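You operate a simulated robot arm through the tools that you are given. There is no shell and no other tool. Be economical: measure what you need, move in short steps, check, and stop when the job is done.

You are at the controls of a simulated two-armed robot. One attempt, no reset.

JOB
Put the medium blue cone on the grey-top table away on the top of the low steel table. Then take the orange block and put it on the top of the blue table. Then turn the damp knob to 3. Then put two of the small wax rings from the left half of the wooden bench on the top of the low brown box left of the aisle. The order counts. Set down upright: medium blue cone.

Only the result counts: the job must be done as asked and must still hold three seconds after the hand-in. Knocking over, shifting, dropping, spilling or breaking anything else fails it.

ROBOT AND FRAMES
Two 7-joint arms with two-finger grippers on one trunk, on a base that drives. Base frame: it is fixed to the floor where the robot stands at the start and does not move with it; the origin is under the middle of the robot, x ahead of it, y to its left, z up; the surface under the hand at the start is at about z = 850. Lengths are in mm, angles in degrees, forces in N, time in s.
The left shoulder is at the start at [60, 123, 945], the right one opposite. With the tool pointing down near the work surface each hand reaches from about 360 to 800 mm from the robot's upright axis, wherever it stands, measured 20 degrees to its own side. Places, roughly: damp knob [3700, -4400, 600]; medium blue cone (11x11x18 cm) [600, -100, 900]; orange block (8x5x4 cm) [3700, -1900, 800]; small wax ring (4x4x2 cm) [700, -7300, 900]; top of the blue table [4000, -5400, 800]; top of the low brown box left of the aisle [300, -4400, 400]; top of the low steel table [-1400, 100, 700]. Payload 1.47 kg a hand.
The tool frame of a hand sits at the grasp point between the pads (the TCP): z along the fingers, y along the line on which they close. The tips reach 16 mm beyond it. The gripper opens to 87 mm. The gripper's body begins 55 mm behind the TCP.
Orientation is that of the tool frame in the base frame, as a unit quaternion [x, y, z, w]. With the fingers straight down and closing along the base's y, the tool's x points along the base's -x, its y along +y and its z along -z.

CONTROLS
- The arms move only by the tool jog_arm. It takes "left_series", "right_series" or both (then of equal length, played together; a hand with none holds still); each is one flat list of numbers, 7 for each row, row after row: the opening, from 0 (shut) to 1 (fully open), then the shift along the tool's x, y, z in units of 30 mm (1.0 is 30 mm), then the turn, a rotation vector about the tool's x, y, z in units of 5 degrees (1.0 is 5 degrees). In form: [fingers, tx, ty, tz, ax, ay, az, fingers, tx, ty, tz, ax, ay, az, ...]. A call has 1 to 10 rows; each row shifts and turns the commanded pose from where the row before left it, along the tool's axes as they then stand. A call with a number of a shift or a turn outside -1 to 1 is refused whole. Rows are played at 5 a second. More than 50 mm and 8.6 degrees between two rows, or a gripper value outside its range, and nothing of the call is played. A pose out of reach is approached as far as the arm can. The call stops where the force on the tool passes 40 N (or 10 N more than at its start, if that is more) or the arm is blocked; 0.2 s more then pass. The fingers move at their own pace (about 153 mm/s each) and stop on an object; they squeeze with about 28 N. The grip force told is the motor's: it shows also when the fingers shut on nothing. Time passes only in rows, and 0.2 s behind the last, so rows that do not move let the fingers close. It gives the time, the measured TCP pose, the force on the tool (base axes), the opening and the grip force at its end, in the units of the frame above (readings bear some noise), with the torque about the TCP (base axes, N m) and any sound that the robot's microphone picked up.
- Cameras (640 x 400 px; columns grow to the right, rows downward): "scene" is now at [111.8, -13.2, 1514.1]; the picture's right is [-0.10, -1.00, 0.00], its down [-0.64, 0.06, -0.76] and it looks along [0.76, -0.08, -0.65] (base axes); focal length 292 px, centre (320, 200). "left" rides on the left gripper at [73, -12, -90] in its tool frame; the picture's right is [0.16, 0.99, 0.00], its down [-0.72, 0.12, -0.68] and it looks along [-0.67, 0.11, 0.73] (tool axes); focal length 247 px, centre (320, 200). "right" rides on the right gripper at [73, 12, -90] in its tool frame; the picture's right is [-0.16, 0.99, 0.00], its down [-0.72, -0.12, -0.68] and it looks along [-0.67, -0.11, 0.73] (tool axes); focal length 247 px, centre (320, 200). There is no depth. A picture from a camera that has moved, and an enlarged one, comes with that camera's place and axes in the base frame and with its lens. The place of the scene camera against the robot may be out by one fixed shift of up to 25 mm in any direction.
- grab_frame(camera): a new picture of that camera. The clock stands still meanwhile.
- raise_lower(by): slides the trunk up (or, below 0, down) by that many mm; the arms and the scene camera ride with it, the base frame stays. It gives what a move gives, with no picture.
- roll_base(legs): drives the robot by 1 to 6 legs, each [ahead, left, turn to the left] in mm, mm and degrees, along the robot's own axes; the way and the turn of a leg run together, so that a leg with both is an arc; at most 1500 mm and 180 degrees a leg. The arms and the cameras ride along, it lands a little off, and it stops where it bumps. It gives what a move gives.
- pan_tilt(pan, tilt): turns the head with the scene camera to pan (to the left, within 120 degrees either way) and tilt (down, from -29 to 69), counted from straight ahead of the robot. It gives what a move gives.
- enlarge(camera, box): a new picture of the part [left, top, right, bottom] of that camera's present view, enlarged. The clock stands still meanwhile.
- sign_off(): hands the job in; it is judged then, once.

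Go step by step. Nothing tells you exact positions but the pictures and the camera data: compare them with the known pose of the tool, close in by small moves and look again before you grip or let go. The budget is 165 turns and 118 pictures, counting those below and the enlarged ones. Unless the task says otherwise, let go and move clear before handing in, and close with one line.

The tools are called after "Emit:" by a JSON object that holds its "name" and its "arguments". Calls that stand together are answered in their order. jog_arm: Moves the arms, as the interface text tells. Its arguments: {"type":"object","properties":{"left_series":{"type":"array","items":{"type":"number"}},"right_series":{"type":"array","items":{"type":"number"}}},"required":[]} The other tools are called the same way: raise_lower (by) slides the trunk up or down; roll_base (legs) drives the base; pan_tilt (pan, tilt) turns the head that bears the scene camera; grab_frame (camera) takes a picture; enlarge (camera, box) takes an enlarged picture of a part of a camera's view; sign_off () hands the job in.

At the start:

```text
t: 0.0
left_ee_pos: [601.7, 154.6, 1098.3]
left_tcp_rot: [-0.001, 1.0, -0.001, 0.001]
left_ft_force: [-0.4, 0.3, -0.3]
left_wrist_torque: [0.02, -0.02, 0.0]
left_finger_gap: 86.7
left_grip_force: 0.0
right_ee_pos: [475.7, -313.2, 1114.3]
right_tcp_rot: [0.0, 1.0, 0.001, 0.0]
right_ft_force: [0.1, 0.7, 0.0]
right_wrist_torque: [0.0, -0.03, -0.01]
right_finger_gap: 86.9
right_grip_force: 0.1
trunk travel left (down, up): [-100.0, 130.0]
robot x, y, heading: [1.0, 1.1, -0.1]
head pan, tilt: [-5.7, 40.2]
```

scene: 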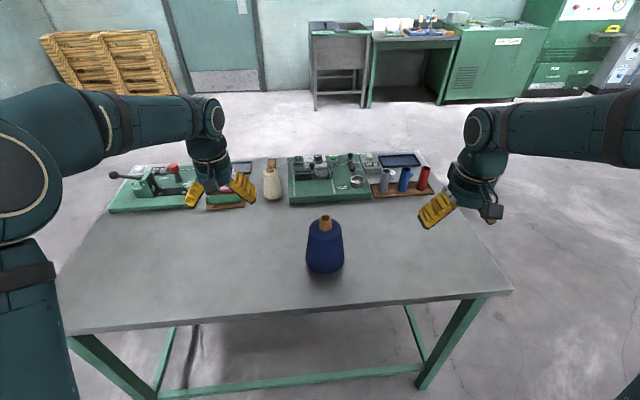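
right: 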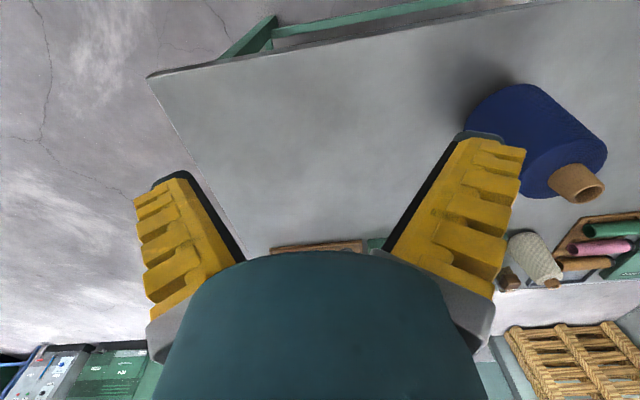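
left: 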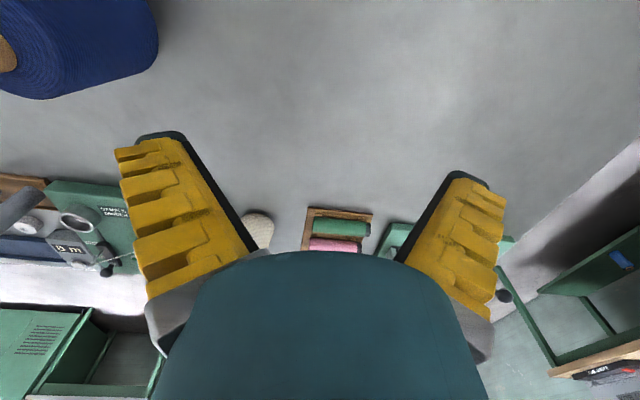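

The blue cone stands at about [612, -82] with a brown tube tip at its top. I'll enlarge it to judge its shape before gripping with the right hand.

Emit:
{"name": "enlarge", "arguments": {"camera": "scene", "box": [270, 190, 380, 290]}}

Emit:
{"name": "enlarge", "arguments": {"camera": "right", "box": [440, 60, 640, 220]}}

```text
4.00 times, centred on (325, 240) of scene
camera zoom: at [111.8, -13.2, 1514.1], right [-0.1, -1.0, 0.0], down [-0.64, 0.06, -0.76], along [0.76, -0.08, -0.65], focal length 1168 px, centre (300, 40)
```

zoom: 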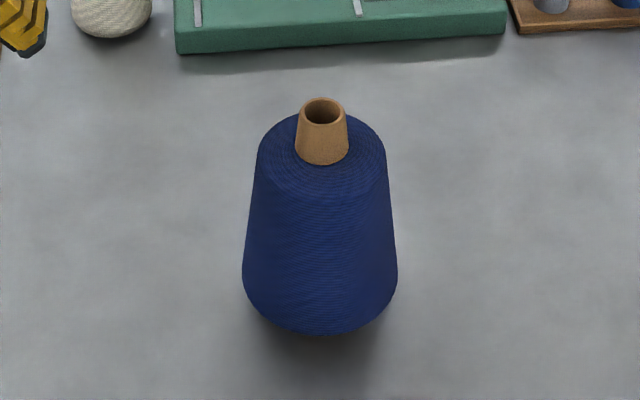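

```text
2.50 times, centred on (540, 140) of right
camera zoom: at [403.8, -301.6, 1202.5], right [0.16, 0.99, 0.0], down [0.72, -0.12, 0.68], along [0.67, -0.11, -0.73], focal length 617 px, centre (-230, 350)
```

zoom: 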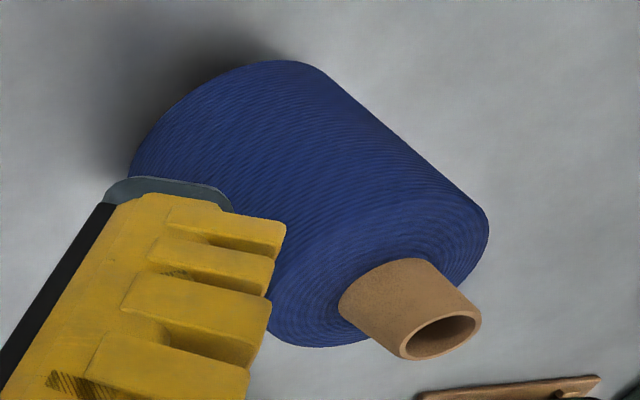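

The tube top is near [598, -76, 1028]. I'll bring the right hand above it.

Emit:
{"name": "jog_arm", "arguments": {"right_series": [1, -0.5, 0.97, 0, 0, 0, 0, 1, -0.5, 0.97, 0, 0, 0, 0, 1, -0.5, 0.97, 0, 0, 0, 0, 1, -0.5, 0.97, 0, 0, 0, 0, 1, -0.5, 0.97, 0, 0, 0, 0, 1, -0.5, 0.97, 0, 0, 0, 0, 1, -0.5, 0.97, 0, 0, 0, 0, 1, -0.5, 0.97, 0, 0, 0, 0]}}

Emit:
{"name": "grab_frame", "arguments": {"camera": "right"}}

Emit:
{"name": "grab_frame", "arguments": {"camera": "scene"}}

```text
t: 1.8
left_ee_pos: [601.8, 154.3, 1096.9]
left_tcp_rot: [-0.001, 1.0, 0.0, 0.0]
left_ft_force: [0.7, 0.3, 0.7]
left_wrist_torque: [0.01, 0.0, -0.04]
left_finger_gap: 87.0
left_grip_force: 0.1
right_ee_pos: [597.4, -75.7, 1113.2]
right_tcp_rot: [0.0, 1.0, -0.002, -0.001]
right_ft_force: [-0.2, 0.6, -0.2]
right_wrist_torque: [-0.02, 0.04, 0.0]
right_finger_gap: 87.2
right_grip_force: 0.1
trunk travel left (down, up): [-100.0, 130.0]
robot x, y, heading: [1.0, -1.7, 0.1]
head pan, tilt: [-5.7, 40.2]
```

```text
112 pictures are left
camera right: at [524.6, -64.9, 1201.7], right [0.16, 0.99, 0.0], down [0.72, -0.12, 0.68], along [0.67, -0.11, -0.73], focal length 247 px, centre (320, 200)
```

right: 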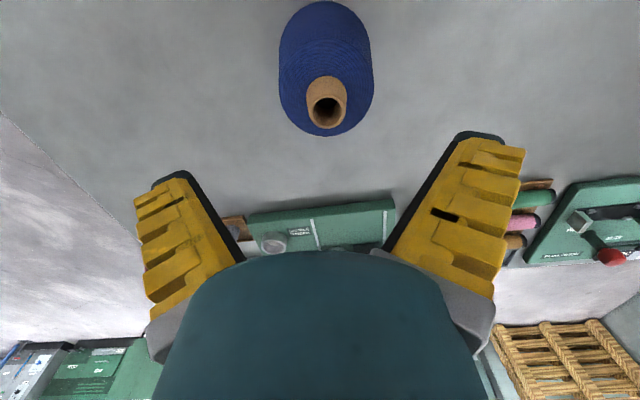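

```text
111 pictures are left
camera scene: at [112.2, -12.4, 1514.0], right [-0.1, -1.0, 0.0], down [-0.64, 0.06, -0.76], along [0.76, -0.08, -0.65], focal length 292 px, centre (320, 200)
```

scene: 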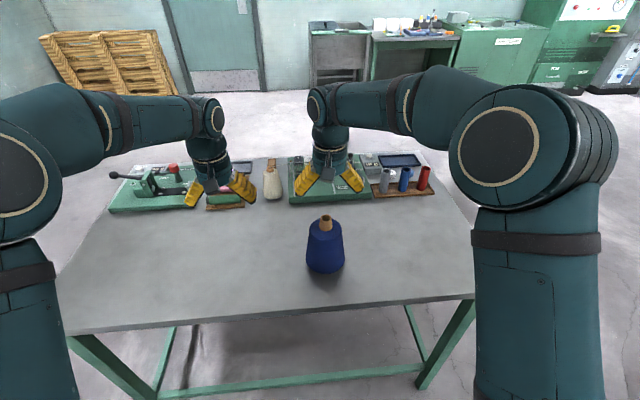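

The tube top is at about [598, -72, 1028], 4 mm to the left of the tool axis. I'll correct, go down to TCP z ≈ 1018 and look before closing.

Emit:
{"name": "jog_arm", "arguments": {"right_series": [1, 0, 0.12, 0, 0, 0, 0, 1, 0, 0, 0.8, 0, 0, 0, 1, 0, 0, 0.8, 0, 0, 0, 1, 0, 0, 0.8, 0, 0, 0, 1, 0, 0, 0.8, 0, 0, 0]}}

Emit:
{"name": "grab_frame", "arguments": {"camera": "right"}}

Emit:
{"name": "enlarge", "arguments": {"camera": "scene", "box": [270, 170, 380, 280]}}

```text
t: 3.0
left_ee_pos: [602.6, 155.5, 1097.2]
left_tcp_rot: [-0.001, 1.0, 0.0, 0.001]
left_ft_force: [0.0, 0.3, 0.8]
left_wrist_torque: [0.0, -0.02, -0.01]
left_finger_gap: 86.9
left_grip_force: 0.2
right_ee_pos: [596.0, -79.2, 1016.7]
right_tcp_rot: [0.0, 1.0, 0.0, 0.0]
right_ft_force: [0.4, 0.2, -0.1]
right_wrist_torque: [-0.01, -0.02, 0.01]
right_finger_gap: 87.1
right_grip_force: 0.0
trunk travel left (down, up): [-100.0, 130.0]
robot x, y, heading: [-1.9, -0.4, 0.2]
head pan, tilt: [-5.7, 40.2]
```

```text
110 pictures are left
camera right: at [524.0, -65.3, 1106.1], right [0.16, 0.99, 0.0], down [0.72, -0.12, 0.68], along [0.67, -0.11, -0.73], focal length 247 px, centre (320, 200)
```

right: 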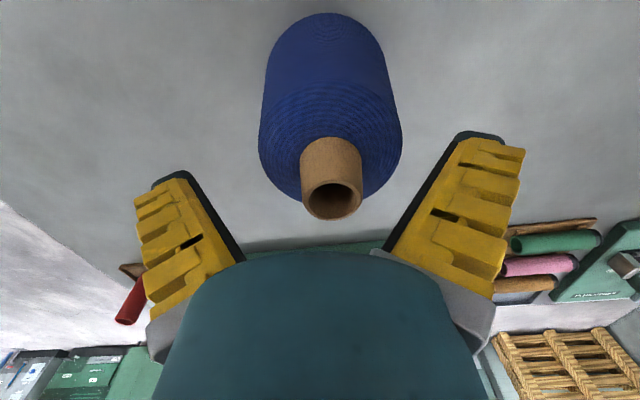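

```text
3.64 times, centred on (325, 225) of scene
camera zoom: at [112.1, -13.1, 1514.0], right [-0.1, -1.0, 0.0], down [-0.64, 0.06, -0.76], along [0.76, -0.08, -0.65], focal length 1062 px, centre (302, 109)
```

zoom: 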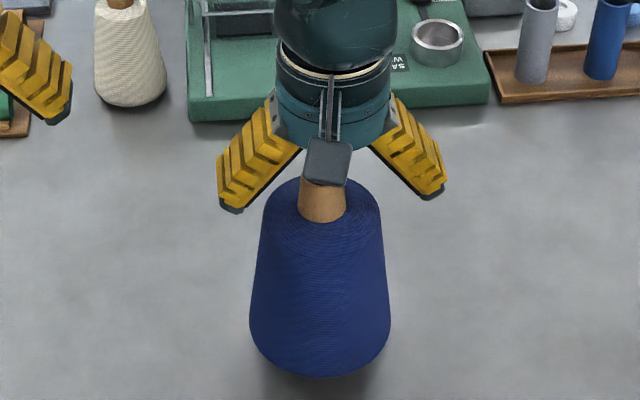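

The tube sits about 5 mm to the left of the axis, depth is right. I'll centre and close.

Emit:
{"name": "jog_arm", "arguments": {"right_series": [1, 0, 0.17, 0.08, 0, 0, 0, 0.5, 0, 0, 0, 0, 0, 0, 0, 0, 0, 0, 0, 0, 0, 0, 0, 0, 0, 0, 0, 0, 0, 0, 0, 0, 0, 0, 0]}}

Emit:
{"name": "grab_frame", "arguments": {"camera": "right"}}

```text
t: 4.2
left_ee_pos: [601.2, 154.5, 1098.0]
left_tcp_rot: [-0.001, 1.0, 0.0, 0.002]
left_ft_force: [0.4, 0.4, 0.0]
left_wrist_torque: [0.01, 0.0, 0.01]
left_finger_gap: 86.9
left_grip_force: 0.0
right_ee_pos: [596.5, -72.4, 1016.3]
right_tcp_rot: [0.0, 1.0, 0.0, 0.001]
right_ft_force: [2.0, 0.0, 5.9]
right_wrist_torque: [0.07, -0.64, 0.02]
right_finger_gap: 26.0
right_grip_force: 28.2
trunk travel left (down, up): [-100.0, 130.0]
robot x, y, heading: [1.3, -1.3, -0.0]
head pan, tilt: [-5.7, 40.2]
```

```text
108 pictures are left
camera right: at [523.9, -60.4, 1104.7], right [0.16, 0.99, 0.0], down [0.72, -0.12, 0.68], along [0.67, -0.11, -0.73], focal length 247 px, centre (320, 200)
```

right: 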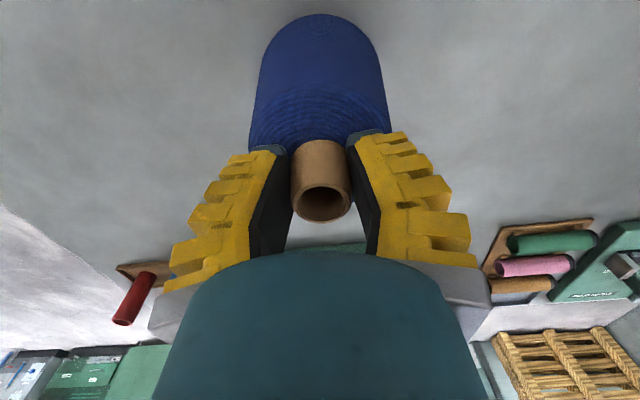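

Gripped at 26 mm. Lifting gently.

Emit:
{"name": "jog_arm", "arguments": {"right_series": [0, 0, 0, -0.3, 0, 0, 0, 0, 0, 0, -0.6, 0, 0, 0, 0, 0, 0, -0.8, 0, 0, 0, 0, 0, 0, -0.8, 0, 0, 0, 0, 0, 0, -0.5, 0, 0, 0]}}

Emit:
{"name": "grab_frame", "arguments": {"camera": "right"}}

Emit:
{"name": "pan_tilt", "arguments": {"pan": 120, "tilt": 25}}

Emit:
{"name": "grab_frame", "arguments": {"camera": "scene"}}

Emit:
{"name": "pan_tilt", "arguments": {"pan": -120, "tilt": 25}}

Emit:
{"name": "grab_frame", "arguments": {"camera": "scene"}}

```text
t: 5.4
left_ee_pos: [601.9, 155.7, 1098.9]
left_tcp_rot: [-0.001, 1.0, -0.001, -0.001]
left_ft_force: [-0.5, 0.4, -0.1]
left_wrist_torque: [-0.03, 0.04, 0.03]
left_finger_gap: 86.8
left_grip_force: 0.1
right_ee_pos: [596.2, -73.0, 1103.4]
right_tcp_rot: [0.0, 1.0, 0.0, 0.0]
right_ft_force: [0.1, 0.0, -5.5]
right_wrist_torque: [0.02, 0.0, 0.0]
right_finger_gap: 18.3
right_grip_force: 27.8
trunk travel left (down, up): [-100.0, 130.0]
robot x, y, heading: [1.7, -3.5, -0.1]
head pan, tilt: [-5.7, 40.2]
```

```text
107 pictures are left
camera right: at [523.6, -60.3, 1192.9], right [0.16, 0.99, 0.0], down [0.72, -0.12, 0.68], along [0.67, -0.11, -0.73], focal length 247 px, centre (320, 200)
```

right: 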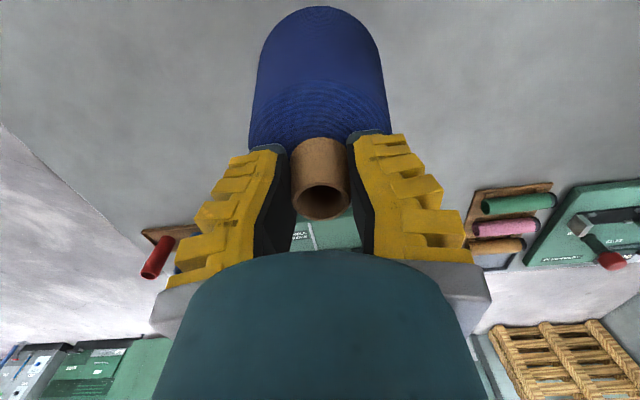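

```text
t: 7.5
left_ee_pos: [601.5, 154.0, 1097.0]
left_tcp_rot: [-0.001, 1.0, 0.0, 0.0]
left_ft_force: [-0.2, -0.7, -0.4]
left_wrist_torque: [0.01, 0.02, 0.0]
left_finger_gap: 86.8
left_grip_force: 0.1
right_ee_pos: [595.8, -73.1, 1103.9]
right_tcp_rot: [0.0, 1.0, 0.0, 0.0]
right_ft_force: [0.1, 0.2, -5.1]
right_wrist_torque: [0.02, -0.02, 0.02]
right_finger_gap: 18.4
right_grip_force: 28.2
trunk travel left (down, up): [-100.0, 130.0]
robot x, y, heading: [0.5, -3.8, 0.0]
head pan, tilt: [120.0, 25.0]
```

```text
106 pictures are left
camera scene: at [-18.2, 74.9, 1537.7], right [0.87, 0.5, 0.0], down [0.21, -0.37, -0.91], along [-0.45, 0.79, -0.42], focal length 292 px, centre (320, 200)
```

scene: 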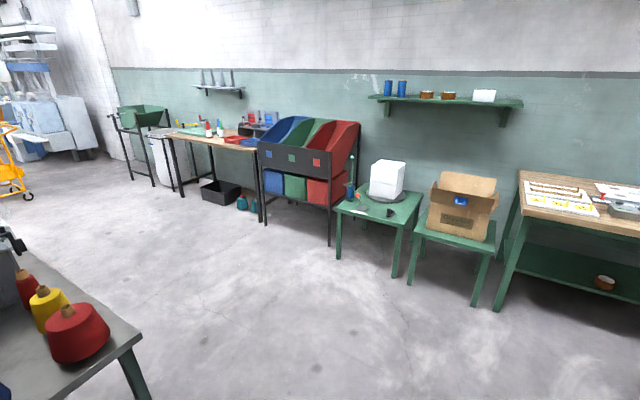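

```text
t: 10.8
left_ee_pos: [601.7, 154.0, 1097.6]
left_tcp_rot: [-0.001, 1.0, 0.0, 0.0]
left_ft_force: [-0.1, -0.5, -0.9]
left_wrist_torque: [-0.01, 0.01, -0.01]
left_finger_gap: 87.1
left_grip_force: 0.0
right_ee_pos: [596.4, -72.2, 1102.0]
right_tcp_rot: [0.0, 1.0, 0.0, 0.001]
right_ft_force: [-0.3, -0.2, -4.8]
right_wrist_torque: [0.02, -0.01, -0.01]
right_finger_gap: 18.1
right_grip_force: 27.7
trunk travel left (down, up): [-100.0, 130.0]
robot x, y, heading: [-1.5, -2.2, 0.0]
head pan, tilt: [-120.0, 25.0]
```

```text
105 pictures are left
camera scene: at [-18.2, -84.7, 1537.7], right [-0.87, 0.5, 0.0], down [0.21, 0.37, -0.91], along [-0.45, -0.79, -0.42], focal length 292 px, centre (320, 200)
```

scene: 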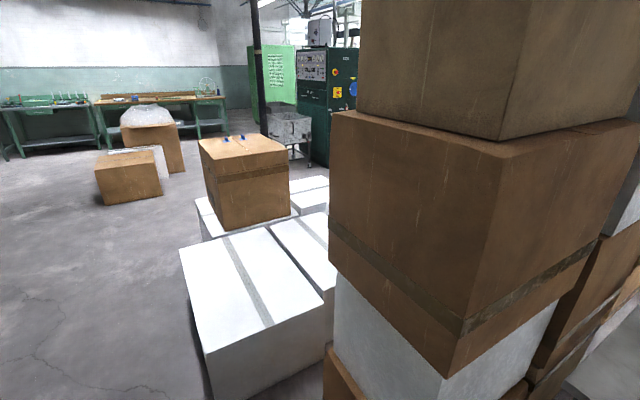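

The cone is held (about 0.5 kg). The steel table lies behind me with cones on it, a box stack is at the right rear, so I turn around to the left on the spot.

Emit:
{"name": "roll_base", "arguments": {"legs": [[0, 0, 90], [0, 0, 90]]}}

Emit:
{"name": "pan_tilt", "arguments": {"pan": 0, "tilt": 35}}

Emit:
{"name": "grab_frame", "arguments": {"camera": "scene"}}

```text
t: 18.9
left_ee_pos: [-605.4, -139.6, 1098.8]
left_tcp_rot: [1.0, -0.011, 0.0, 0.001]
left_ft_force: [0.3, 0.6, -0.7]
left_wrist_torque: [0.0, 0.01, -0.01]
left_finger_gap: 86.9
left_grip_force: 0.0
right_ee_pos: [-594.7, 86.4, 1103.0]
right_tcp_rot: [1.0, -0.013, 0.001, 0.001]
right_ft_force: [-1.1, 0.6, -5.8]
right_wrist_torque: [0.02, -0.02, 0.02]
right_finger_gap: 18.6
right_grip_force: 28.2
trunk travel left (down, up): [-100.0, 130.0]
robot x, y, heading: [1.3, -1.6, 178.6]
head pan, tilt: [-120.0, 25.0]
```

```text
t: 20.9
left_ee_pos: [-605.6, -140.1, 1098.6]
left_tcp_rot: [1.0, -0.011, 0.0, 0.0]
left_ft_force: [-0.3, 0.2, -1.0]
left_wrist_torque: [-0.01, 0.03, 0.0]
left_finger_gap: 87.0
left_grip_force: 0.0
right_ee_pos: [-594.0, 86.4, 1102.8]
right_tcp_rot: [1.0, -0.012, 0.0, 0.001]
right_ft_force: [0.3, -0.6, -6.4]
right_wrist_torque: [0.01, -0.04, -0.02]
right_finger_gap: 18.6
right_grip_force: 27.9
trunk travel left (down, up): [-100.0, 130.0]
robot x, y, heading: [-1.1, -1.8, 178.6]
head pan, tilt: [0.0, 35.0]
```

```text
104 pictures are left
camera scene: at [-81.2, -2.3, 1521.8], right [0.02, 1.0, 0.0], down [0.57, -0.01, -0.82], along [-0.82, 0.02, -0.57], focal length 292 px, centre (320, 200)
```

scene: 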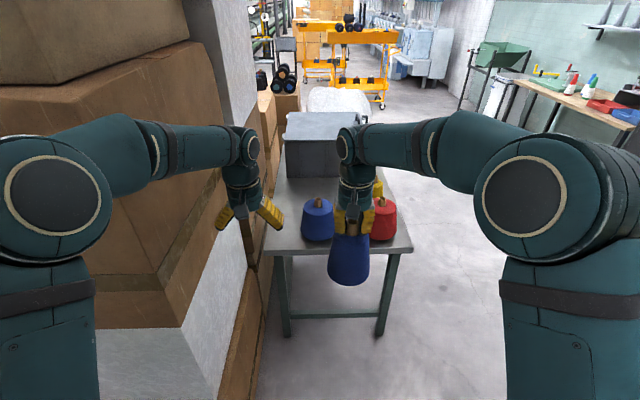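

The steel table is narrow, already holding blue, red and yellow cones and a grey bin, and the stack is close on my left. I'll sidestep to the right and swing the held cone aside to see the free space.

Emit:
{"name": "roll_base", "arguments": {"legs": [[0, -300, 1.4]]}}

Emit:
{"name": "jog_arm", "arguments": {"right_series": [0, 0, -0.9, 0, 0, 0, 0, 0, 0, -0.9, 0, 0, 0, 0, 0, 0, -0.9, 0, 0, 0, 0, 0, 0, -0.9, 0, 0, 0, 0, 0, 0, -0.9, 0, 0, 0, 0, 0, 0, -0.9, 0, 0, 0, 0]}}

Emit:
{"name": "grab_frame", "arguments": {"camera": "scene"}}

```text
t: 24.1
left_ee_pos: [-598.5, 141.8, 1098.5]
left_tcp_rot: [1.0, 0.002, 0.0, 0.0]
left_ft_force: [0.2, 0.1, 0.4]
left_wrist_torque: [0.01, -0.01, -0.03]
left_finger_gap: 87.1
left_grip_force: 0.1
right_ee_pos: [-592.5, 369.1, 1103.7]
right_tcp_rot: [1.0, 0.003, 0.0, 0.0]
right_ft_force: [0.6, 0.5, -6.0]
right_wrist_torque: [-0.01, -0.03, 0.01]
right_finger_gap: 18.4
right_grip_force: 28.2
trunk travel left (down, up): [-100.0, 130.0]
robot x, y, heading: [1.0, 295.1, -179.5]
head pan, tilt: [0.0, 35.0]
```

```text
t: 25.4
left_ee_pos: [-597.7, 142.4, 1098.5]
left_tcp_rot: [1.0, 0.002, 0.001, 0.0]
left_ft_force: [-0.1, -0.2, -0.2]
left_wrist_torque: [0.0, 0.0, 0.03]
left_finger_gap: 87.0
left_grip_force: 0.2
right_ee_pos: [-592.7, 530.5, 1105.0]
right_tcp_rot: [1.0, 0.002, 0.0, 0.0]
right_ft_force: [0.4, 0.5, -5.7]
right_wrist_torque: [-0.01, -0.04, -0.01]
right_finger_gap: 17.8
right_grip_force: 28.3
trunk travel left (down, up): [-100.0, 130.0]
robot x, y, heading: [5.9, 298.7, -180.0]
head pan, tilt: [0.0, 35.0]
```

```text
103 pictures are left
camera scene: at [-78.2, 293.6, 1521.8], right [0.0, 1.0, 0.0], down [0.57, 0.0, -0.82], along [-0.82, 0.0, -0.57], focal length 292 px, centre (320, 200)
```

scene: 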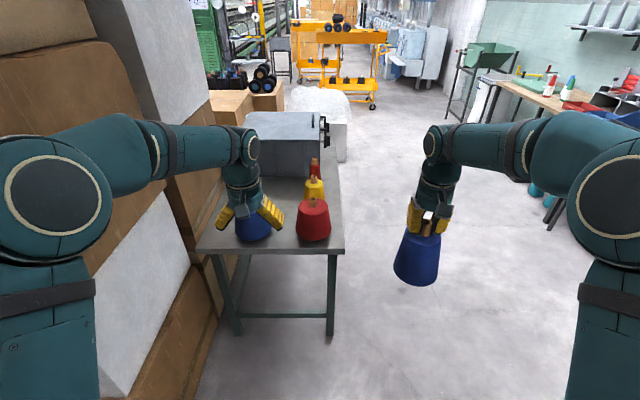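

Left arm still hides part of the table; I'll retract the left hand and look closer.

Emit:
{"name": "jog_arm", "arguments": {"left_series": [1, 0.95, 0, 0, 0, 0, 0, 1, 0.95, 0, 0, 0, 0, 0, 1, 0.95, 0, 0, 0, 0, 0, 1, 0.95, 0, 0, 0, 0, 0, 1, 0.95, 0, 0, 0, 0, 0, 1, 0.95, 0, 0, 0, 0, 0, 1, 0.95, 0, 0, 0, 0, 0]}}

Emit:
{"name": "enlarge", "arguments": {"camera": "scene", "box": [180, 90, 380, 270]}}

```text
t: 27.1
left_ee_pos: [-397.4, 137.9, 1095.7]
left_tcp_rot: [1.0, 0.002, -0.001, 0.0]
left_ft_force: [0.3, 0.3, 0.1]
left_wrist_torque: [0.0, 0.0, 0.04]
left_finger_gap: 86.9
left_grip_force: 0.1
right_ee_pos: [-591.6, 529.3, 1105.6]
right_tcp_rot: [1.0, 0.002, 0.0, 0.0]
right_ft_force: [0.0, -0.3, -5.4]
right_wrist_torque: [-0.04, -0.04, -0.03]
right_finger_gap: 17.8
right_grip_force: 28.1
trunk travel left (down, up): [-100.0, 130.0]
robot x, y, heading: [-0.4, 293.9, -180.0]
head pan, tilt: [0.0, 35.0]
```

```text
2.22 times, centred on (280, 180) of scene
camera zoom: at [-77.1, 292.5, 1521.9], right [0.0, 1.0, 0.0], down [0.57, 0.0, -0.82], along [-0.82, 0.0, -0.57], focal length 649 px, centre (409, 244)
```

zoom: 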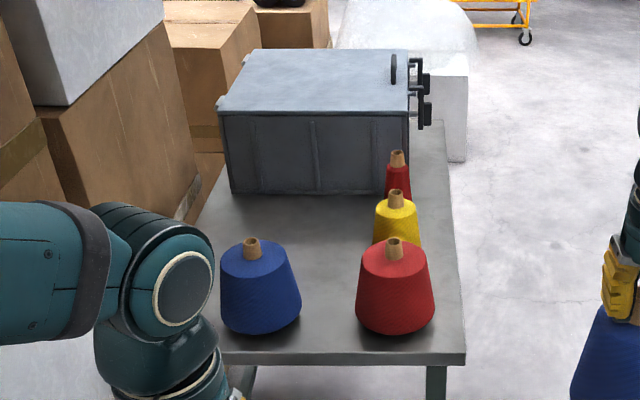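

There is a clear patch on the steel table around [-1225, 80], between the cones and the bin. I'll approach from the table's open (+y) side, facing it.

Emit:
{"name": "roll_base", "arguments": {"legs": [[0, -770, 0], [0, 0, 90], [0, -1100, 0]]}}

Emit:
{"name": "pan_tilt", "arguments": {"pan": -5, "tilt": 42}}

Emit:
{"name": "grab_frame", "arguments": {"camera": "scene"}}

```text
t: 47.4
left_ee_pos: [-934.6, 665.1, 1096.5]
left_tcp_rot: [0.709, 0.705, 0.0, 0.0]
left_ft_force: [-0.2, 0.3, -0.2]
left_wrist_torque: [0.0, -0.01, 0.0]
left_finger_gap: 87.1
left_grip_force: 0.0
right_ee_pos: [-1329.1, 474.4, 1105.5]
right_tcp_rot: [0.709, 0.705, 0.0, 0.0]
right_ft_force: [0.0, 1.1, -6.6]
right_wrist_torque: [0.04, 0.01, -0.01]
right_finger_gap: 15.5
right_grip_force: 28.0
trunk travel left (down, up): [-100.0, 130.0]
robot x, y, heading: [-1094.1, 1066.9, -90.4]
head pan, tilt: [0.0, 35.0]
```

```text
t: 48.1
left_ee_pos: [-935.9, 664.2, 1096.7]
left_tcp_rot: [0.709, 0.705, 0.0, 0.0]
left_ft_force: [0.4, 0.1, -0.8]
left_wrist_torque: [-0.01, 0.0, -0.05]
left_finger_gap: 87.2
left_grip_force: 0.2
right_ee_pos: [-1328.1, 473.4, 1105.6]
right_tcp_rot: [0.708, 0.706, 0.0, 0.0]
right_ft_force: [0.0, -1.0, -5.4]
right_wrist_torque: [-0.01, -0.01, 0.03]
right_finger_gap: 15.1
right_grip_force: 27.3
trunk travel left (down, up): [-100.0, 130.0]
robot x, y, heading: [-1089.8, 1066.5, -90.2]
head pan, tilt: [-5.0, 42.0]
```

```text
101 pictures are left
camera scene: at [-1082.7, 968.6, 1511.4], right [-1.0, 0.09, 0.0], down [0.06, 0.67, -0.74], along [-0.07, -0.74, -0.67], focal length 292 px, centre (320, 200)
```

scene: 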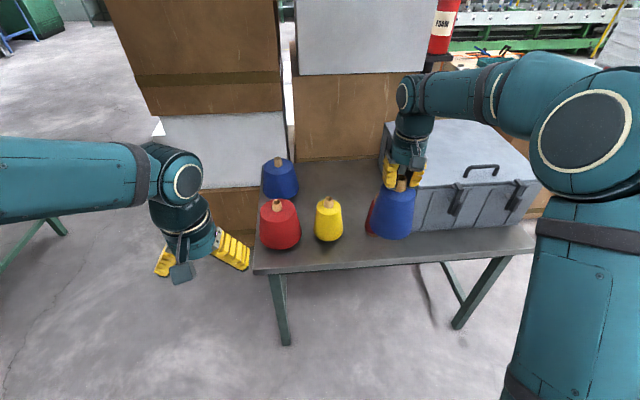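

The grip gap is shrinking (26→15 mm), so the cone may be slipping. I'll check the wrist view.

Emit:
{"name": "grab_frame", "arguments": {"camera": "right"}}

Emit:
{"name": "enlarge", "arguments": {"camera": "scene", "box": [340, 120, 460, 260]}}

```text
100 pictures are left
camera right: at [-1316.2, 547.1, 1194.2], right [0.99, -0.16, 0.0], down [-0.12, -0.72, 0.68], along [-0.11, -0.67, -0.73], focal length 247 px, centre (320, 200)
```

right: 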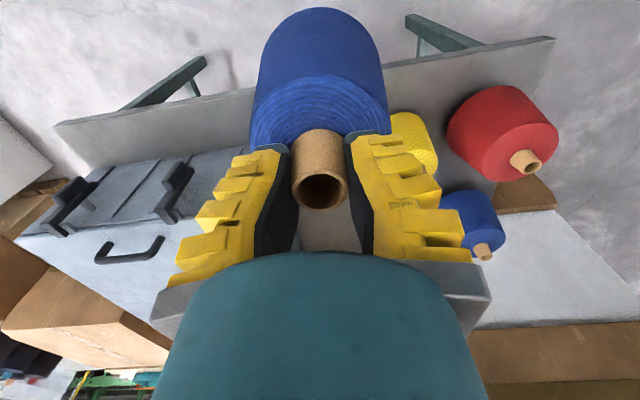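

```text
2.86 times, centred on (400, 190) of scene
camera zoom: at [-1082.7, 968.6, 1511.4], right [-1.0, 0.09, 0.0], down [0.06, 0.67, -0.74], along [-0.07, -0.74, -0.67], focal length 834 px, centre (91, 229)
```

zoom: 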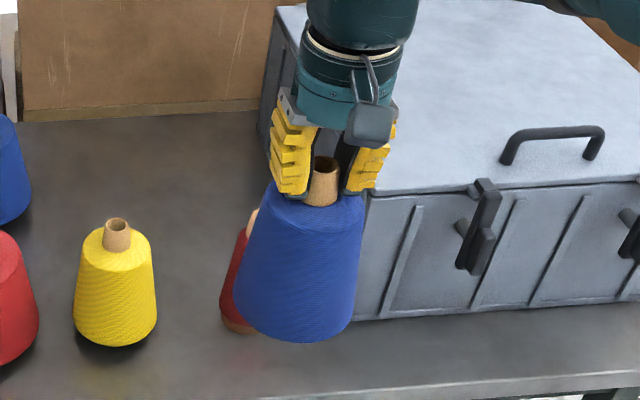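

The cone has slid a few mm but is still held; I'll place it promptly. Driving in, then centring over the free patch.

Emit:
{"name": "roll_base", "arguments": {"legs": [[330, 0, 0]]}}

Emit:
{"name": "jog_arm", "arguments": {"right_series": [0, -0.5, 0.85, 0, 0, 0, 0, 0, -0.6, 0.85, 0, 0, 0, 0, 0, -0.6, 0.85, 0, 0, 0, 0, 0, -0.6, 0.7, 0, 0, 0, 0]}}

Emit:
{"name": "grab_frame", "arguments": {"camera": "scene"}}

Emit:
{"name": "grab_frame", "arguments": {"camera": "right"}}

```text
t: 50.2
left_ee_pos: [-930.1, 340.2, 1096.4]
left_tcp_rot: [0.705, 0.71, 0.0, 0.0]
left_ft_force: [-0.1, 0.1, -1.2]
left_wrist_torque: [0.01, 0.0, -0.04]
left_finger_gap: 87.4
left_grip_force: 0.1
right_ee_pos: [-1322.8, 146.0, 1104.4]
right_tcp_rot: [0.706, 0.709, 0.001, 0.0]
right_ft_force: [0.7, -0.5, -6.3]
right_wrist_torque: [0.02, 0.02, 0.02]
right_finger_gap: 14.8
right_grip_force: 28.2
trunk travel left (down, up): [-100.0, 130.0]
robot x, y, heading: [-1092.9, 741.6, -89.6]
head pan, tilt: [-5.0, 42.0]
```

```text
t: 51.2
left_ee_pos: [-931.1, 339.6, 1097.0]
left_tcp_rot: [0.704, 0.71, -0.001, 0.0]
left_ft_force: [-0.6, 0.1, 0.6]
left_wrist_torque: [0.01, -0.04, 0.0]
left_finger_gap: 87.0
left_grip_force: 0.1
right_ee_pos: [-1223.6, 76.3, 1105.1]
right_tcp_rot: [0.705, 0.709, 0.001, -0.001]
right_ft_force: [-0.4, -0.4, -5.5]
right_wrist_torque: [-0.03, -0.04, 0.0]
right_finger_gap: 15.2
right_grip_force: 28.2
trunk travel left (down, up): [-100.0, 130.0]
robot x, y, heading: [-1093.6, 741.5, -89.6]
head pan, tilt: [-5.0, 42.0]
```

```text
98 pictures are left
camera scene: at [-1080.9, 641.8, 1511.3], right [-1.0, 0.08, 0.0], down [0.05, 0.67, -0.74], along [-0.06, -0.74, -0.67], focal length 292 px, centre (320, 200)
```

scene: 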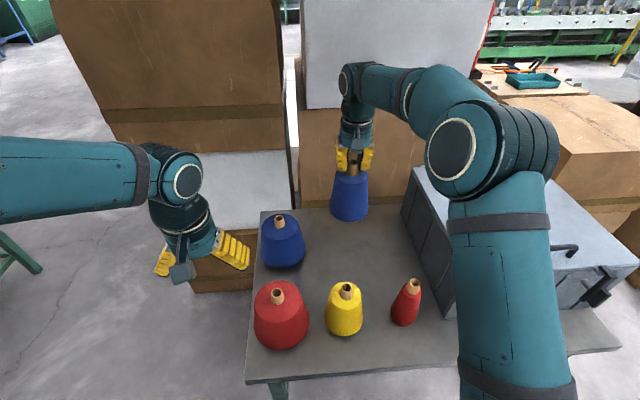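

```text
97 pictures are left
camera right: at [-1212.1, 150.0, 1194.6], right [0.99, -0.15, 0.0], down [-0.11, -0.73, 0.68], along [-0.1, -0.67, -0.73], focal length 247 px, centre (320, 200)
```

right: 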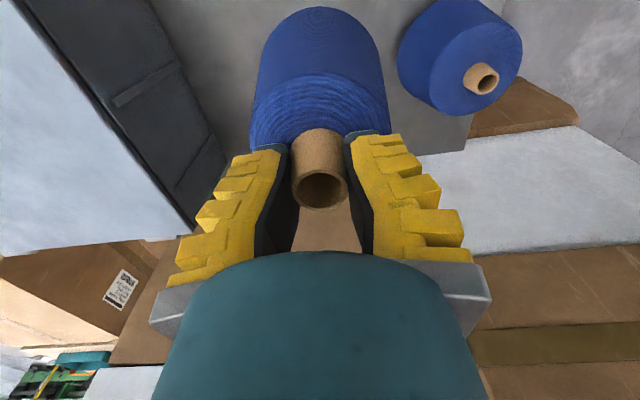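

Below the cone it is clear. Lowering 210 mm.

Emit:
{"name": "jog_arm", "arguments": {"right_series": [0, 0, 0, 1, 0, 0, 0, 0, 0, 0, 1, 0, 0, 0, 0, 0, 0, 1, 0, 0, 0, 0, 0, 0, 1, 0, 0, 0, 0, 0, 0, 1, 0, 0, 0, 0, 0, 0, 1, 0, 0, 0, 0, 0, 0, 0.9, 0, 0, 0]}}

Emit:
{"name": "grab_frame", "arguments": {"camera": "scene"}}

```text
t: 52.8
left_ee_pos: [-931.2, 340.4, 1096.4]
left_tcp_rot: [0.705, 0.709, 0.0, 0.0]
left_ft_force: [-0.3, -0.2, 0.2]
left_wrist_torque: [-0.01, -0.02, -0.03]
left_finger_gap: 87.1
left_grip_force: 0.1
right_ee_pos: [-1225.3, 76.6, 895.4]
right_tcp_rot: [0.705, 0.709, 0.0, -0.001]
right_ft_force: [-0.1, -1.0, -5.6]
right_wrist_torque: [-0.01, -0.03, 0.02]
right_finger_gap: 14.5
right_grip_force: 28.2
trunk travel left (down, up): [-100.0, 130.0]
robot x, y, heading: [-1092.7, 740.4, -89.8]
head pan, tilt: [-5.0, 42.0]
```

```text
96 pictures are left
camera scene: at [-1081.6, 642.1, 1511.3], right [-1.0, 0.08, 0.0], down [0.05, 0.67, -0.74], along [-0.06, -0.74, -0.67], focal length 292 px, centre (320, 200)
```

scene: 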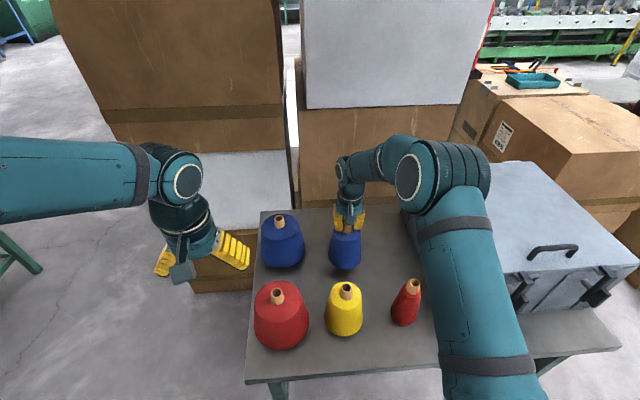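

About 20 mm to go; lowering in fine steps until contact.

Emit:
{"name": "jog_arm", "arguments": {"right_series": [0, 0, 0, 0.2, 0, 0, 0, 0, 0, 0, 0.15, 0, 0, 0, 0, 0, 0, 0.1, 0, 0, 0]}}

Emit:
{"name": "enlarge", "arguments": {"camera": "scene", "box": [290, 180, 490, 320]}}

```text
t: 53.6
left_ee_pos: [-929.7, 340.7, 1096.6]
left_tcp_rot: [0.704, 0.71, 0.0, 0.0]
left_ft_force: [-0.6, -0.1, 0.5]
left_wrist_torque: [-0.01, 0.02, 0.02]
left_finger_gap: 86.9
left_grip_force: 0.1
right_ee_pos: [-1223.2, 77.2, 884.6]
right_tcp_rot: [0.705, 0.709, 0.0, -0.001]
right_ft_force: [-1.1, 0.4, -6.3]
right_wrist_torque: [0.01, 0.01, -0.04]
right_finger_gap: 14.9
right_grip_force: 28.0
trunk travel left (down, up): [-100.0, 130.0]
robot x, y, heading: [-1092.9, 741.8, -89.5]
head pan, tilt: [-5.0, 42.0]
```

```text
2.86 times, centred on (390, 250) of scene
camera zoom: at [-1081.5, 642.4, 1511.3], right [-1.0, 0.08, 0.0], down [0.05, 0.67, -0.74], along [-0.06, -0.74, -0.67], focal length 834 px, centre (120, 57)
```

zoom: 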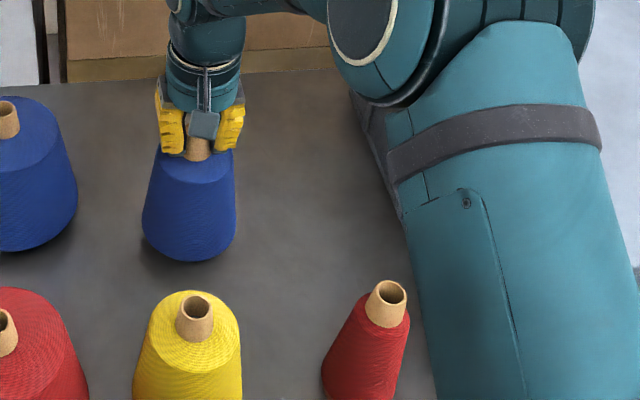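

Still hanging freely; continuing in 3 mm steps.

Emit:
{"name": "jog_arm", "arguments": {"right_series": [0, 0, 0, 0.1, 0, 0, 0, 0, 0, 0, 0.1, 0, 0, 0, 0, 0, 0, 0.05, 0, 0, 0]}}

```text
t: 54.4
left_ee_pos: [-930.1, 341.4, 1095.9]
left_tcp_rot: [0.705, 0.709, 0.0, 0.0]
left_ft_force: [-0.1, -0.7, 0.4]
left_wrist_torque: [0.0, 0.0, 0.0]
left_finger_gap: 87.1
left_grip_force: 0.0
right_ee_pos: [-1223.9, 75.8, 877.1]
right_tcp_rot: [0.705, 0.709, 0.0, -0.001]
right_ft_force: [-0.1, 0.1, -5.6]
right_wrist_torque: [0.03, -0.02, -0.01]
right_finger_gap: 14.4
right_grip_force: 28.5
trunk travel left (down, up): [-100.0, 130.0]
robot x, y, heading: [-1094.0, 742.7, -89.8]
head pan, tilt: [-5.0, 42.0]
```

Emit:
{"name": "jog_arm", "arguments": {"right_series": [0, 0, 0, 0.1, 0, 0, 0, 0, 0, 0, 0.05, 0, 0, 0]}}

Emit:
{"name": "enlarge", "arguments": {"camera": "scene", "box": [290, 180, 410, 300]}}

```text
t: 55.0
left_ee_pos: [-930.8, 340.3, 1097.7]
left_tcp_rot: [0.705, 0.71, 0.001, 0.0]
left_ft_force: [-0.4, 0.6, 0.4]
left_wrist_torque: [-0.02, -0.02, 0.02]
left_finger_gap: 87.3
left_grip_force: 0.1
right_ee_pos: [-1224.5, 77.5, 871.8]
right_tcp_rot: [0.705, 0.709, 0.001, -0.002]
right_ft_force: [-0.3, 0.0, -5.2]
right_wrist_torque: [0.01, -0.02, -0.03]
right_finger_gap: 14.7
right_grip_force: 28.0
trunk travel left (down, up): [-100.0, 130.0]
robot x, y, heading: [-1094.2, 742.5, -89.6]
head pan, tilt: [-5.0, 42.0]
```

```text
3.33 times, centred on (350, 240) of scene
camera zoom: at [-1081.6, 642.6, 1511.3], right [-1.0, 0.08, 0.0], down [0.05, 0.67, -0.74], along [-0.06, -0.74, -0.67], focal length 974 px, centre (220, 67)
```

zoom: 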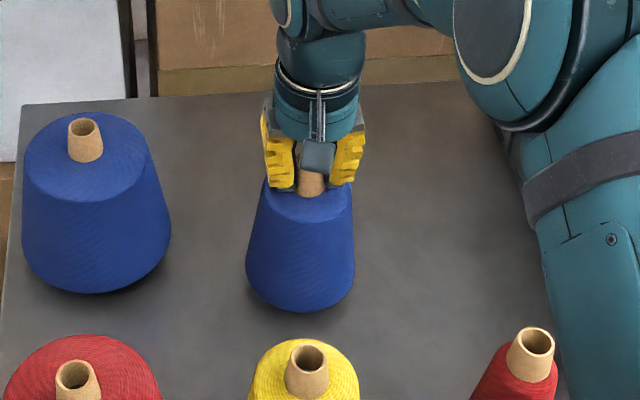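

Still not in contact by the force; the table may be a bit lower. Continuing in small steps.

Emit:
{"name": "jog_arm", "arguments": {"right_series": [0, 0, 0, 0.1, 0, 0, 0, 0, 0, 0, 0.1, 0, 0, 0, 0, 0, 0, 0.1, 0, 0, 0]}}

```text
t: 55.8
left_ee_pos: [-931.1, 343.8, 1097.7]
left_tcp_rot: [0.705, 0.71, -0.001, 0.001]
left_ft_force: [-0.2, -0.3, 0.3]
left_wrist_torque: [-0.01, -0.03, 0.03]
left_finger_gap: 87.2
left_grip_force: 0.1
right_ee_pos: [-1224.0, 77.0, 865.4]
right_tcp_rot: [0.705, 0.709, -0.002, 0.002]
right_ft_force: [-3.2, 2.8, 32.3]
right_wrist_torque: [-0.03, 0.08, 0.01]
right_finger_gap: 24.6
right_grip_force: 28.3
trunk travel left (down, up): [-100.0, 130.0]
robot x, y, heading: [-1091.7, 741.3, -89.7]
head pan, tilt: [-5.0, 42.0]
```

Contact (32 N). I'll ease up slightly, open and check.

Emit:
{"name": "jog_arm", "arguments": {"right_series": [0, 0, 0, -0.1, 0, 0, 0, 0.6, 0, 0, 0, 0, 0, 0, 1, 0, 0, 0, 0, 0, 0, 1, 0, 0, 0, 0, 0, 0]}}

Emit:
{"name": "grab_frame", "arguments": {"camera": "right"}}

```text
t: 56.8
left_ee_pos: [-930.4, 341.6, 1097.1]
left_tcp_rot: [0.705, 0.709, -0.001, 0.001]
left_ft_force: [0.6, 0.5, 0.5]
left_wrist_torque: [0.04, -0.01, -0.01]
left_finger_gap: 86.9
left_grip_force: 0.2
right_ee_pos: [-1224.0, 79.0, 865.9]
right_tcp_rot: [0.706, 0.708, 0.0, -0.001]
right_ft_force: [-0.1, -0.3, 0.0]
right_wrist_torque: [0.0, -0.02, 0.02]
right_finger_gap: 87.1
right_grip_force: 0.0
trunk travel left (down, up): [-100.0, 130.0]
robot x, y, heading: [-1090.0, 740.4, -89.8]
head pan, tilt: [-5.0, 42.0]
```

```text
93 pictures are left
camera right: at [-1211.8, 151.5, 955.2], right [0.99, -0.15, 0.0], down [-0.11, -0.73, 0.68], along [-0.1, -0.67, -0.73], focal length 247 px, centre (320, 200)
```

right: 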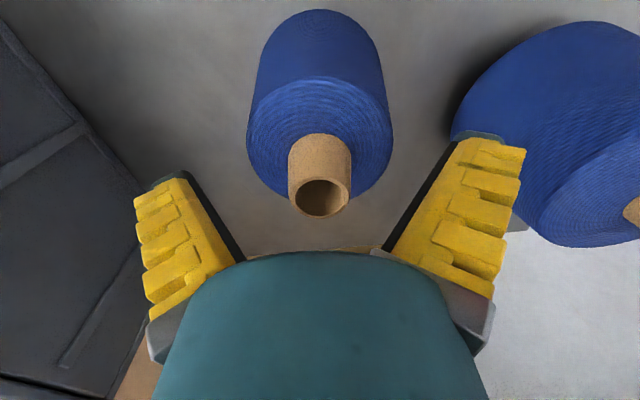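

Released and standing. Raising the hand clear.

Emit:
{"name": "jog_arm", "arguments": {"right_series": [1, 0, 0, -0.6, 0, 0, 0, 1, 0, 0, -1, 0, 0, 0, 1, 0, 0, -1, 0, 0, 0, 1, 0, 0, -1, 0, 0, 0, 1, 0, 0, -1, 0, 0, 0, 1, 0, 0, -1, 0, 0, 0, 1, 0, 0, -1, 0, 0, 0, 1, 0, 0, -1, 0, 0, 0, 1, 0, 0, -1, 0, 0, 0]}}

Emit:
{"name": "grab_frame", "arguments": {"camera": "scene"}}

```text
t: 58.8
left_ee_pos: [-931.2, 341.1, 1096.5]
left_tcp_rot: [0.705, 0.709, 0.0, 0.0]
left_ft_force: [-1.0, -0.6, 0.1]
left_wrist_torque: [0.01, 0.02, -0.03]
left_finger_gap: 87.2
left_grip_force: 0.0
right_ee_pos: [-1223.4, 82.5, 1124.5]
right_tcp_rot: [0.705, 0.709, 0.001, -0.002]
right_ft_force: [0.5, -0.2, -0.2]
right_wrist_torque: [0.0, 0.04, -0.02]
right_finger_gap: 87.0
right_grip_force: 0.0
trunk travel left (down, up): [-100.0, 130.0]
robot x, y, heading: [-1094.1, 742.9, -89.6]
head pan, tilt: [-5.0, 42.0]
```

```text
92 pictures are left
camera scene: at [-1081.2, 643.4, 1511.4], right [-1.0, 0.08, 0.0], down [0.05, 0.67, -0.74], along [-0.06, -0.74, -0.67], focal length 292 px, centre (320, 200)
```

scene: 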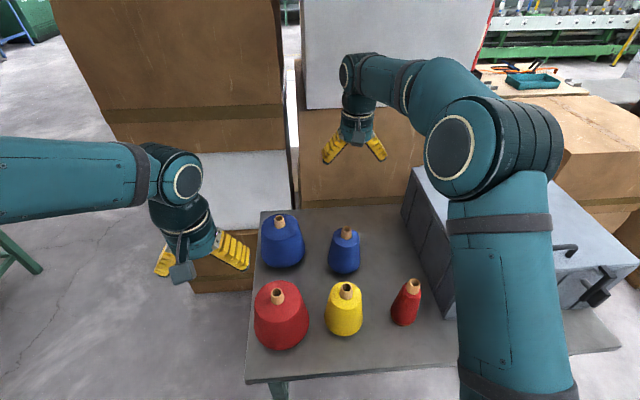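

Cone placed. Now I back off, tuck the right hand, and turn to face +x to plan the route to the orange block.

Emit:
{"name": "roll_base", "arguments": {"legs": [[-400, 0, 0]]}}

Emit:
{"name": "jog_arm", "arguments": {"right_series": [1, 0.95, -0.2, 0, 0, 0, 0, 1, 0.95, -0.2, 0, 0, 0, 0, 1, 0.95, -0.2, 0, 0, 0, 0, 1, 0.95, -0.2, 0, 0, 0, 0, 1, 0.95, -0.2, 0, 0, 0, 0, 1, 0.95, -0.2, 0, 0, 0, 0, 1, 0.95, -0.2, 0, 0, 0, 0, 1, 0.95, -0.2, 0, 0, 0, 0]}}

Emit:
{"name": "roll_base", "arguments": {"legs": [[0, 0, 90]]}}

Emit:
{"name": "pan_tilt", "arguments": {"pan": 0, "tilt": 22}}

Emit:
{"name": "grab_frame", "arguments": {"camera": "scene"}}

```text
t: 61.4
left_ee_pos: [-931.6, 749.3, 1097.4]
left_tcp_rot: [0.702, 0.712, 0.0, 0.0]
left_ft_force: [0.1, 0.0, 0.8]
left_wrist_torque: [0.0, 0.02, -0.04]
left_finger_gap: 86.9
left_grip_force: 0.1
right_ee_pos: [-1222.7, 488.3, 1124.1]
right_tcp_rot: [0.702, 0.712, 0.0, 0.0]
right_ft_force: [0.4, -0.4, -0.6]
right_wrist_torque: [0.0, -0.01, -0.03]
right_finger_gap: 86.9
right_grip_force: 0.0
trunk travel left (down, up): [-100.0, 130.0]
robot x, y, heading: [-1096.4, 1149.5, -89.0]
head pan, tilt: [-5.0, 42.0]
```

```text
t: 63.2
left_ee_pos: [-931.3, 749.8, 1096.6]
left_tcp_rot: [0.702, 0.713, 0.0, 0.001]
left_ft_force: [0.0, -0.1, 0.0]
left_wrist_torque: [-0.02, -0.03, 0.0]
left_finger_gap: 86.7
left_grip_force: 0.1
right_ee_pos: [-1277.3, 716.8, 1122.0]
right_tcp_rot: [0.702, 0.712, -0.001, -0.001]
right_ft_force: [-0.2, 1.3, 0.3]
right_wrist_torque: [-0.02, -0.02, 0.01]
right_finger_gap: 87.1
right_grip_force: 0.2
trunk travel left (down, up): [-100.0, 130.0]
robot x, y, heading: [-1096.6, 1148.9, -89.2]
head pan, tilt: [-5.0, 42.0]
```

```text
t: 67.4
left_ee_pos: [-700.8, 1319.8, 1095.7]
left_tcp_rot: [-0.018, 1.0, 0.001, 0.001]
left_ft_force: [0.7, 0.1, -0.6]
left_wrist_torque: [0.0, 0.04, -0.02]
left_finger_gap: 86.9
left_grip_force: 0.1
right_ee_pos: [-660.3, 975.6, 1122.4]
right_tcp_rot: [-0.017, 1.0, 0.001, 0.0]
right_ft_force: [-0.9, 0.5, 0.0]
right_wrist_torque: [0.0, -0.02, -0.02]
right_finger_gap: 87.1
right_grip_force: 0.1
trunk travel left (down, up): [-100.0, 130.0]
robot x, y, heading: [-1099.0, 1149.6, 2.0]
head pan, tilt: [-5.0, 42.0]
```

```text
t: 68.3
left_ee_pos: [-700.1, 1320.4, 1095.4]
left_tcp_rot: [-0.018, 1.0, 0.0, 0.001]
left_ft_force: [-0.2, 0.3, 0.4]
left_wrist_torque: [-0.04, 0.0, 0.01]
left_finger_gap: 87.2
left_grip_force: 0.1
right_ee_pos: [-660.5, 975.0, 1122.3]
right_tcp_rot: [-0.017, 1.0, 0.0, 0.0]
right_ft_force: [0.8, -0.3, -0.2]
right_wrist_torque: [-0.01, 0.02, 0.01]
right_finger_gap: 87.2
right_grip_force: 0.1
trunk travel left (down, up): [-100.0, 130.0]
robot x, y, heading: [-1096.7, 1145.8, 1.8]
head pan, tilt: [0.0, 22.0]
```

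```text
91 pictures are left
camera scene: at [-976.1, 1146.4, 1542.4], right [0.03, -1.0, 0.0], down [-0.38, -0.01, -0.93], along [0.93, 0.03, -0.38], focal length 292 px, centre (320, 200)
```

scene: 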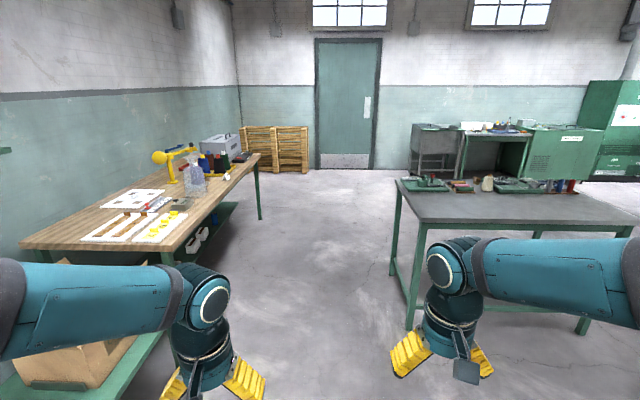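

The grey table spans roughly x 480–1165, y −530…610, the bench lies at y>1730. I'll drive down the corridor at y≈1150 past it, then look again.

Emit:
{"name": "roll_base", "arguments": {"legs": [[0, 0, -1.8], [1500, 0, 0], [1500, 20, 0]]}}

Emit:
{"name": "pan_tilt", "arguments": {"pan": -60, "tilt": 18}}

Emit:
{"name": "grab_frame", "arguments": {"camera": "scene"}}

```text
refused: leg 3 is longer than a leg can be; nothing moved
```

```text
t: 69.6
left_ee_pos: [-700.7, 1319.8, 1095.9]
left_tcp_rot: [-0.018, 1.0, 0.0, 0.001]
left_ft_force: [-0.8, 0.9, -0.1]
left_wrist_torque: [0.02, 0.02, -0.01]
left_finger_gap: 86.9
left_grip_force: 0.0
right_ee_pos: [-661.4, 976.9, 1123.1]
right_tcp_rot: [-0.016, 1.0, 0.0, 0.0]
right_ft_force: [0.2, 0.0, 0.6]
right_wrist_torque: [0.0, 0.03, 0.03]
right_finger_gap: 86.8
right_grip_force: 0.1
trunk travel left (down, up): [-100.0, 130.0]
robot x, y, heading: [-1095.8, 1149.3, 1.9]
head pan, tilt: [-60.0, 18.0]
```

```text
90 pictures are left
camera scene: at [-1019.5, 1064.1, 1549.0], right [-0.85, -0.53, 0.0], down [-0.16, 0.26, -0.95], along [0.5, -0.81, -0.31], focal length 292 px, centre (320, 200)
```

scene: 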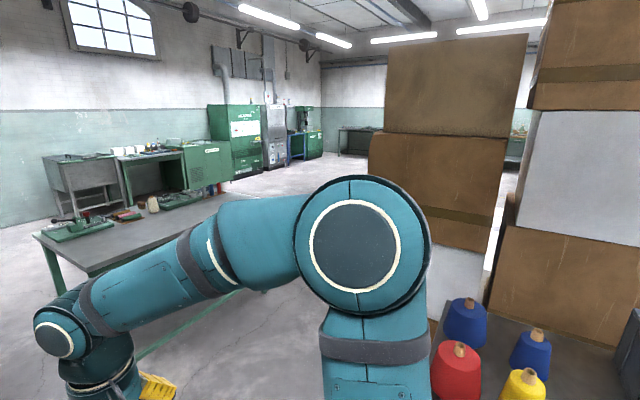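

Leg limit noted; driving in 1450 mm legs.

Emit:
{"name": "roll_base", "arguments": {"legs": [[0, 0, -1.8], [1450, 0, 0], [1450, 0, 0]]}}

Emit:
{"name": "pan_tilt", "arguments": {"pan": -50, "tilt": 20}}

Emit:
{"name": "grab_frame", "arguments": {"camera": "scene"}}

```text
t: 84.0
left_ee_pos: [2223.4, 1215.9, 1096.3]
left_tcp_rot: [0.016, 1.0, 0.0, -0.001]
left_ft_force: [0.6, -0.9, 0.4]
left_wrist_torque: [-0.03, 0.02, 0.02]
left_finger_gap: 86.7
left_grip_force: 0.0
right_ee_pos: [2239.9, 870.3, 1122.2]
right_tcp_rot: [0.018, 1.0, 0.001, -0.001]
right_ft_force: [0.0, 0.4, 0.1]
right_wrist_torque: [0.0, 0.0, 0.0]
right_finger_gap: 87.1
right_grip_force: 0.0
trunk travel left (down, up): [-100.0, 130.0]
robot x, y, heading: [1813.5, 1072.6, -2.2]
head pan, tilt: [-60.0, 18.0]
```

```text
t: 84.7
left_ee_pos: [2223.7, 1215.4, 1096.4]
left_tcp_rot: [0.016, 1.0, 0.0, 0.0]
left_ft_force: [-0.4, -0.1, 0.0]
left_wrist_torque: [0.01, 0.01, 0.01]
left_finger_gap: 87.1
left_grip_force: 0.1
right_ee_pos: [2239.4, 871.3, 1122.8]
right_tcp_rot: [0.018, 1.0, 0.001, 0.0]
right_ft_force: [0.1, 0.0, -0.5]
right_wrist_torque: [-0.01, 0.01, -0.03]
right_finger_gap: 86.9
right_grip_force: 0.0
trunk travel left (down, up): [-100.0, 130.0]
robot x, y, heading: [1816.6, 1068.5, -2.2]
head pan, tilt: [-50.0, 20.0]
```

```text
89 pictures are left
camera scene: at [1901.2, 992.4, 1545.8], right [-0.79, -0.62, 0.0], down [-0.21, 0.27, -0.94], along [0.58, -0.74, -0.34], focal length 292 px, centre (320, 200)
```

scene: 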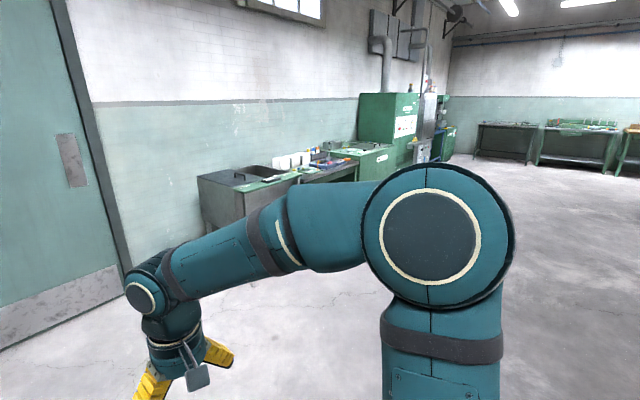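

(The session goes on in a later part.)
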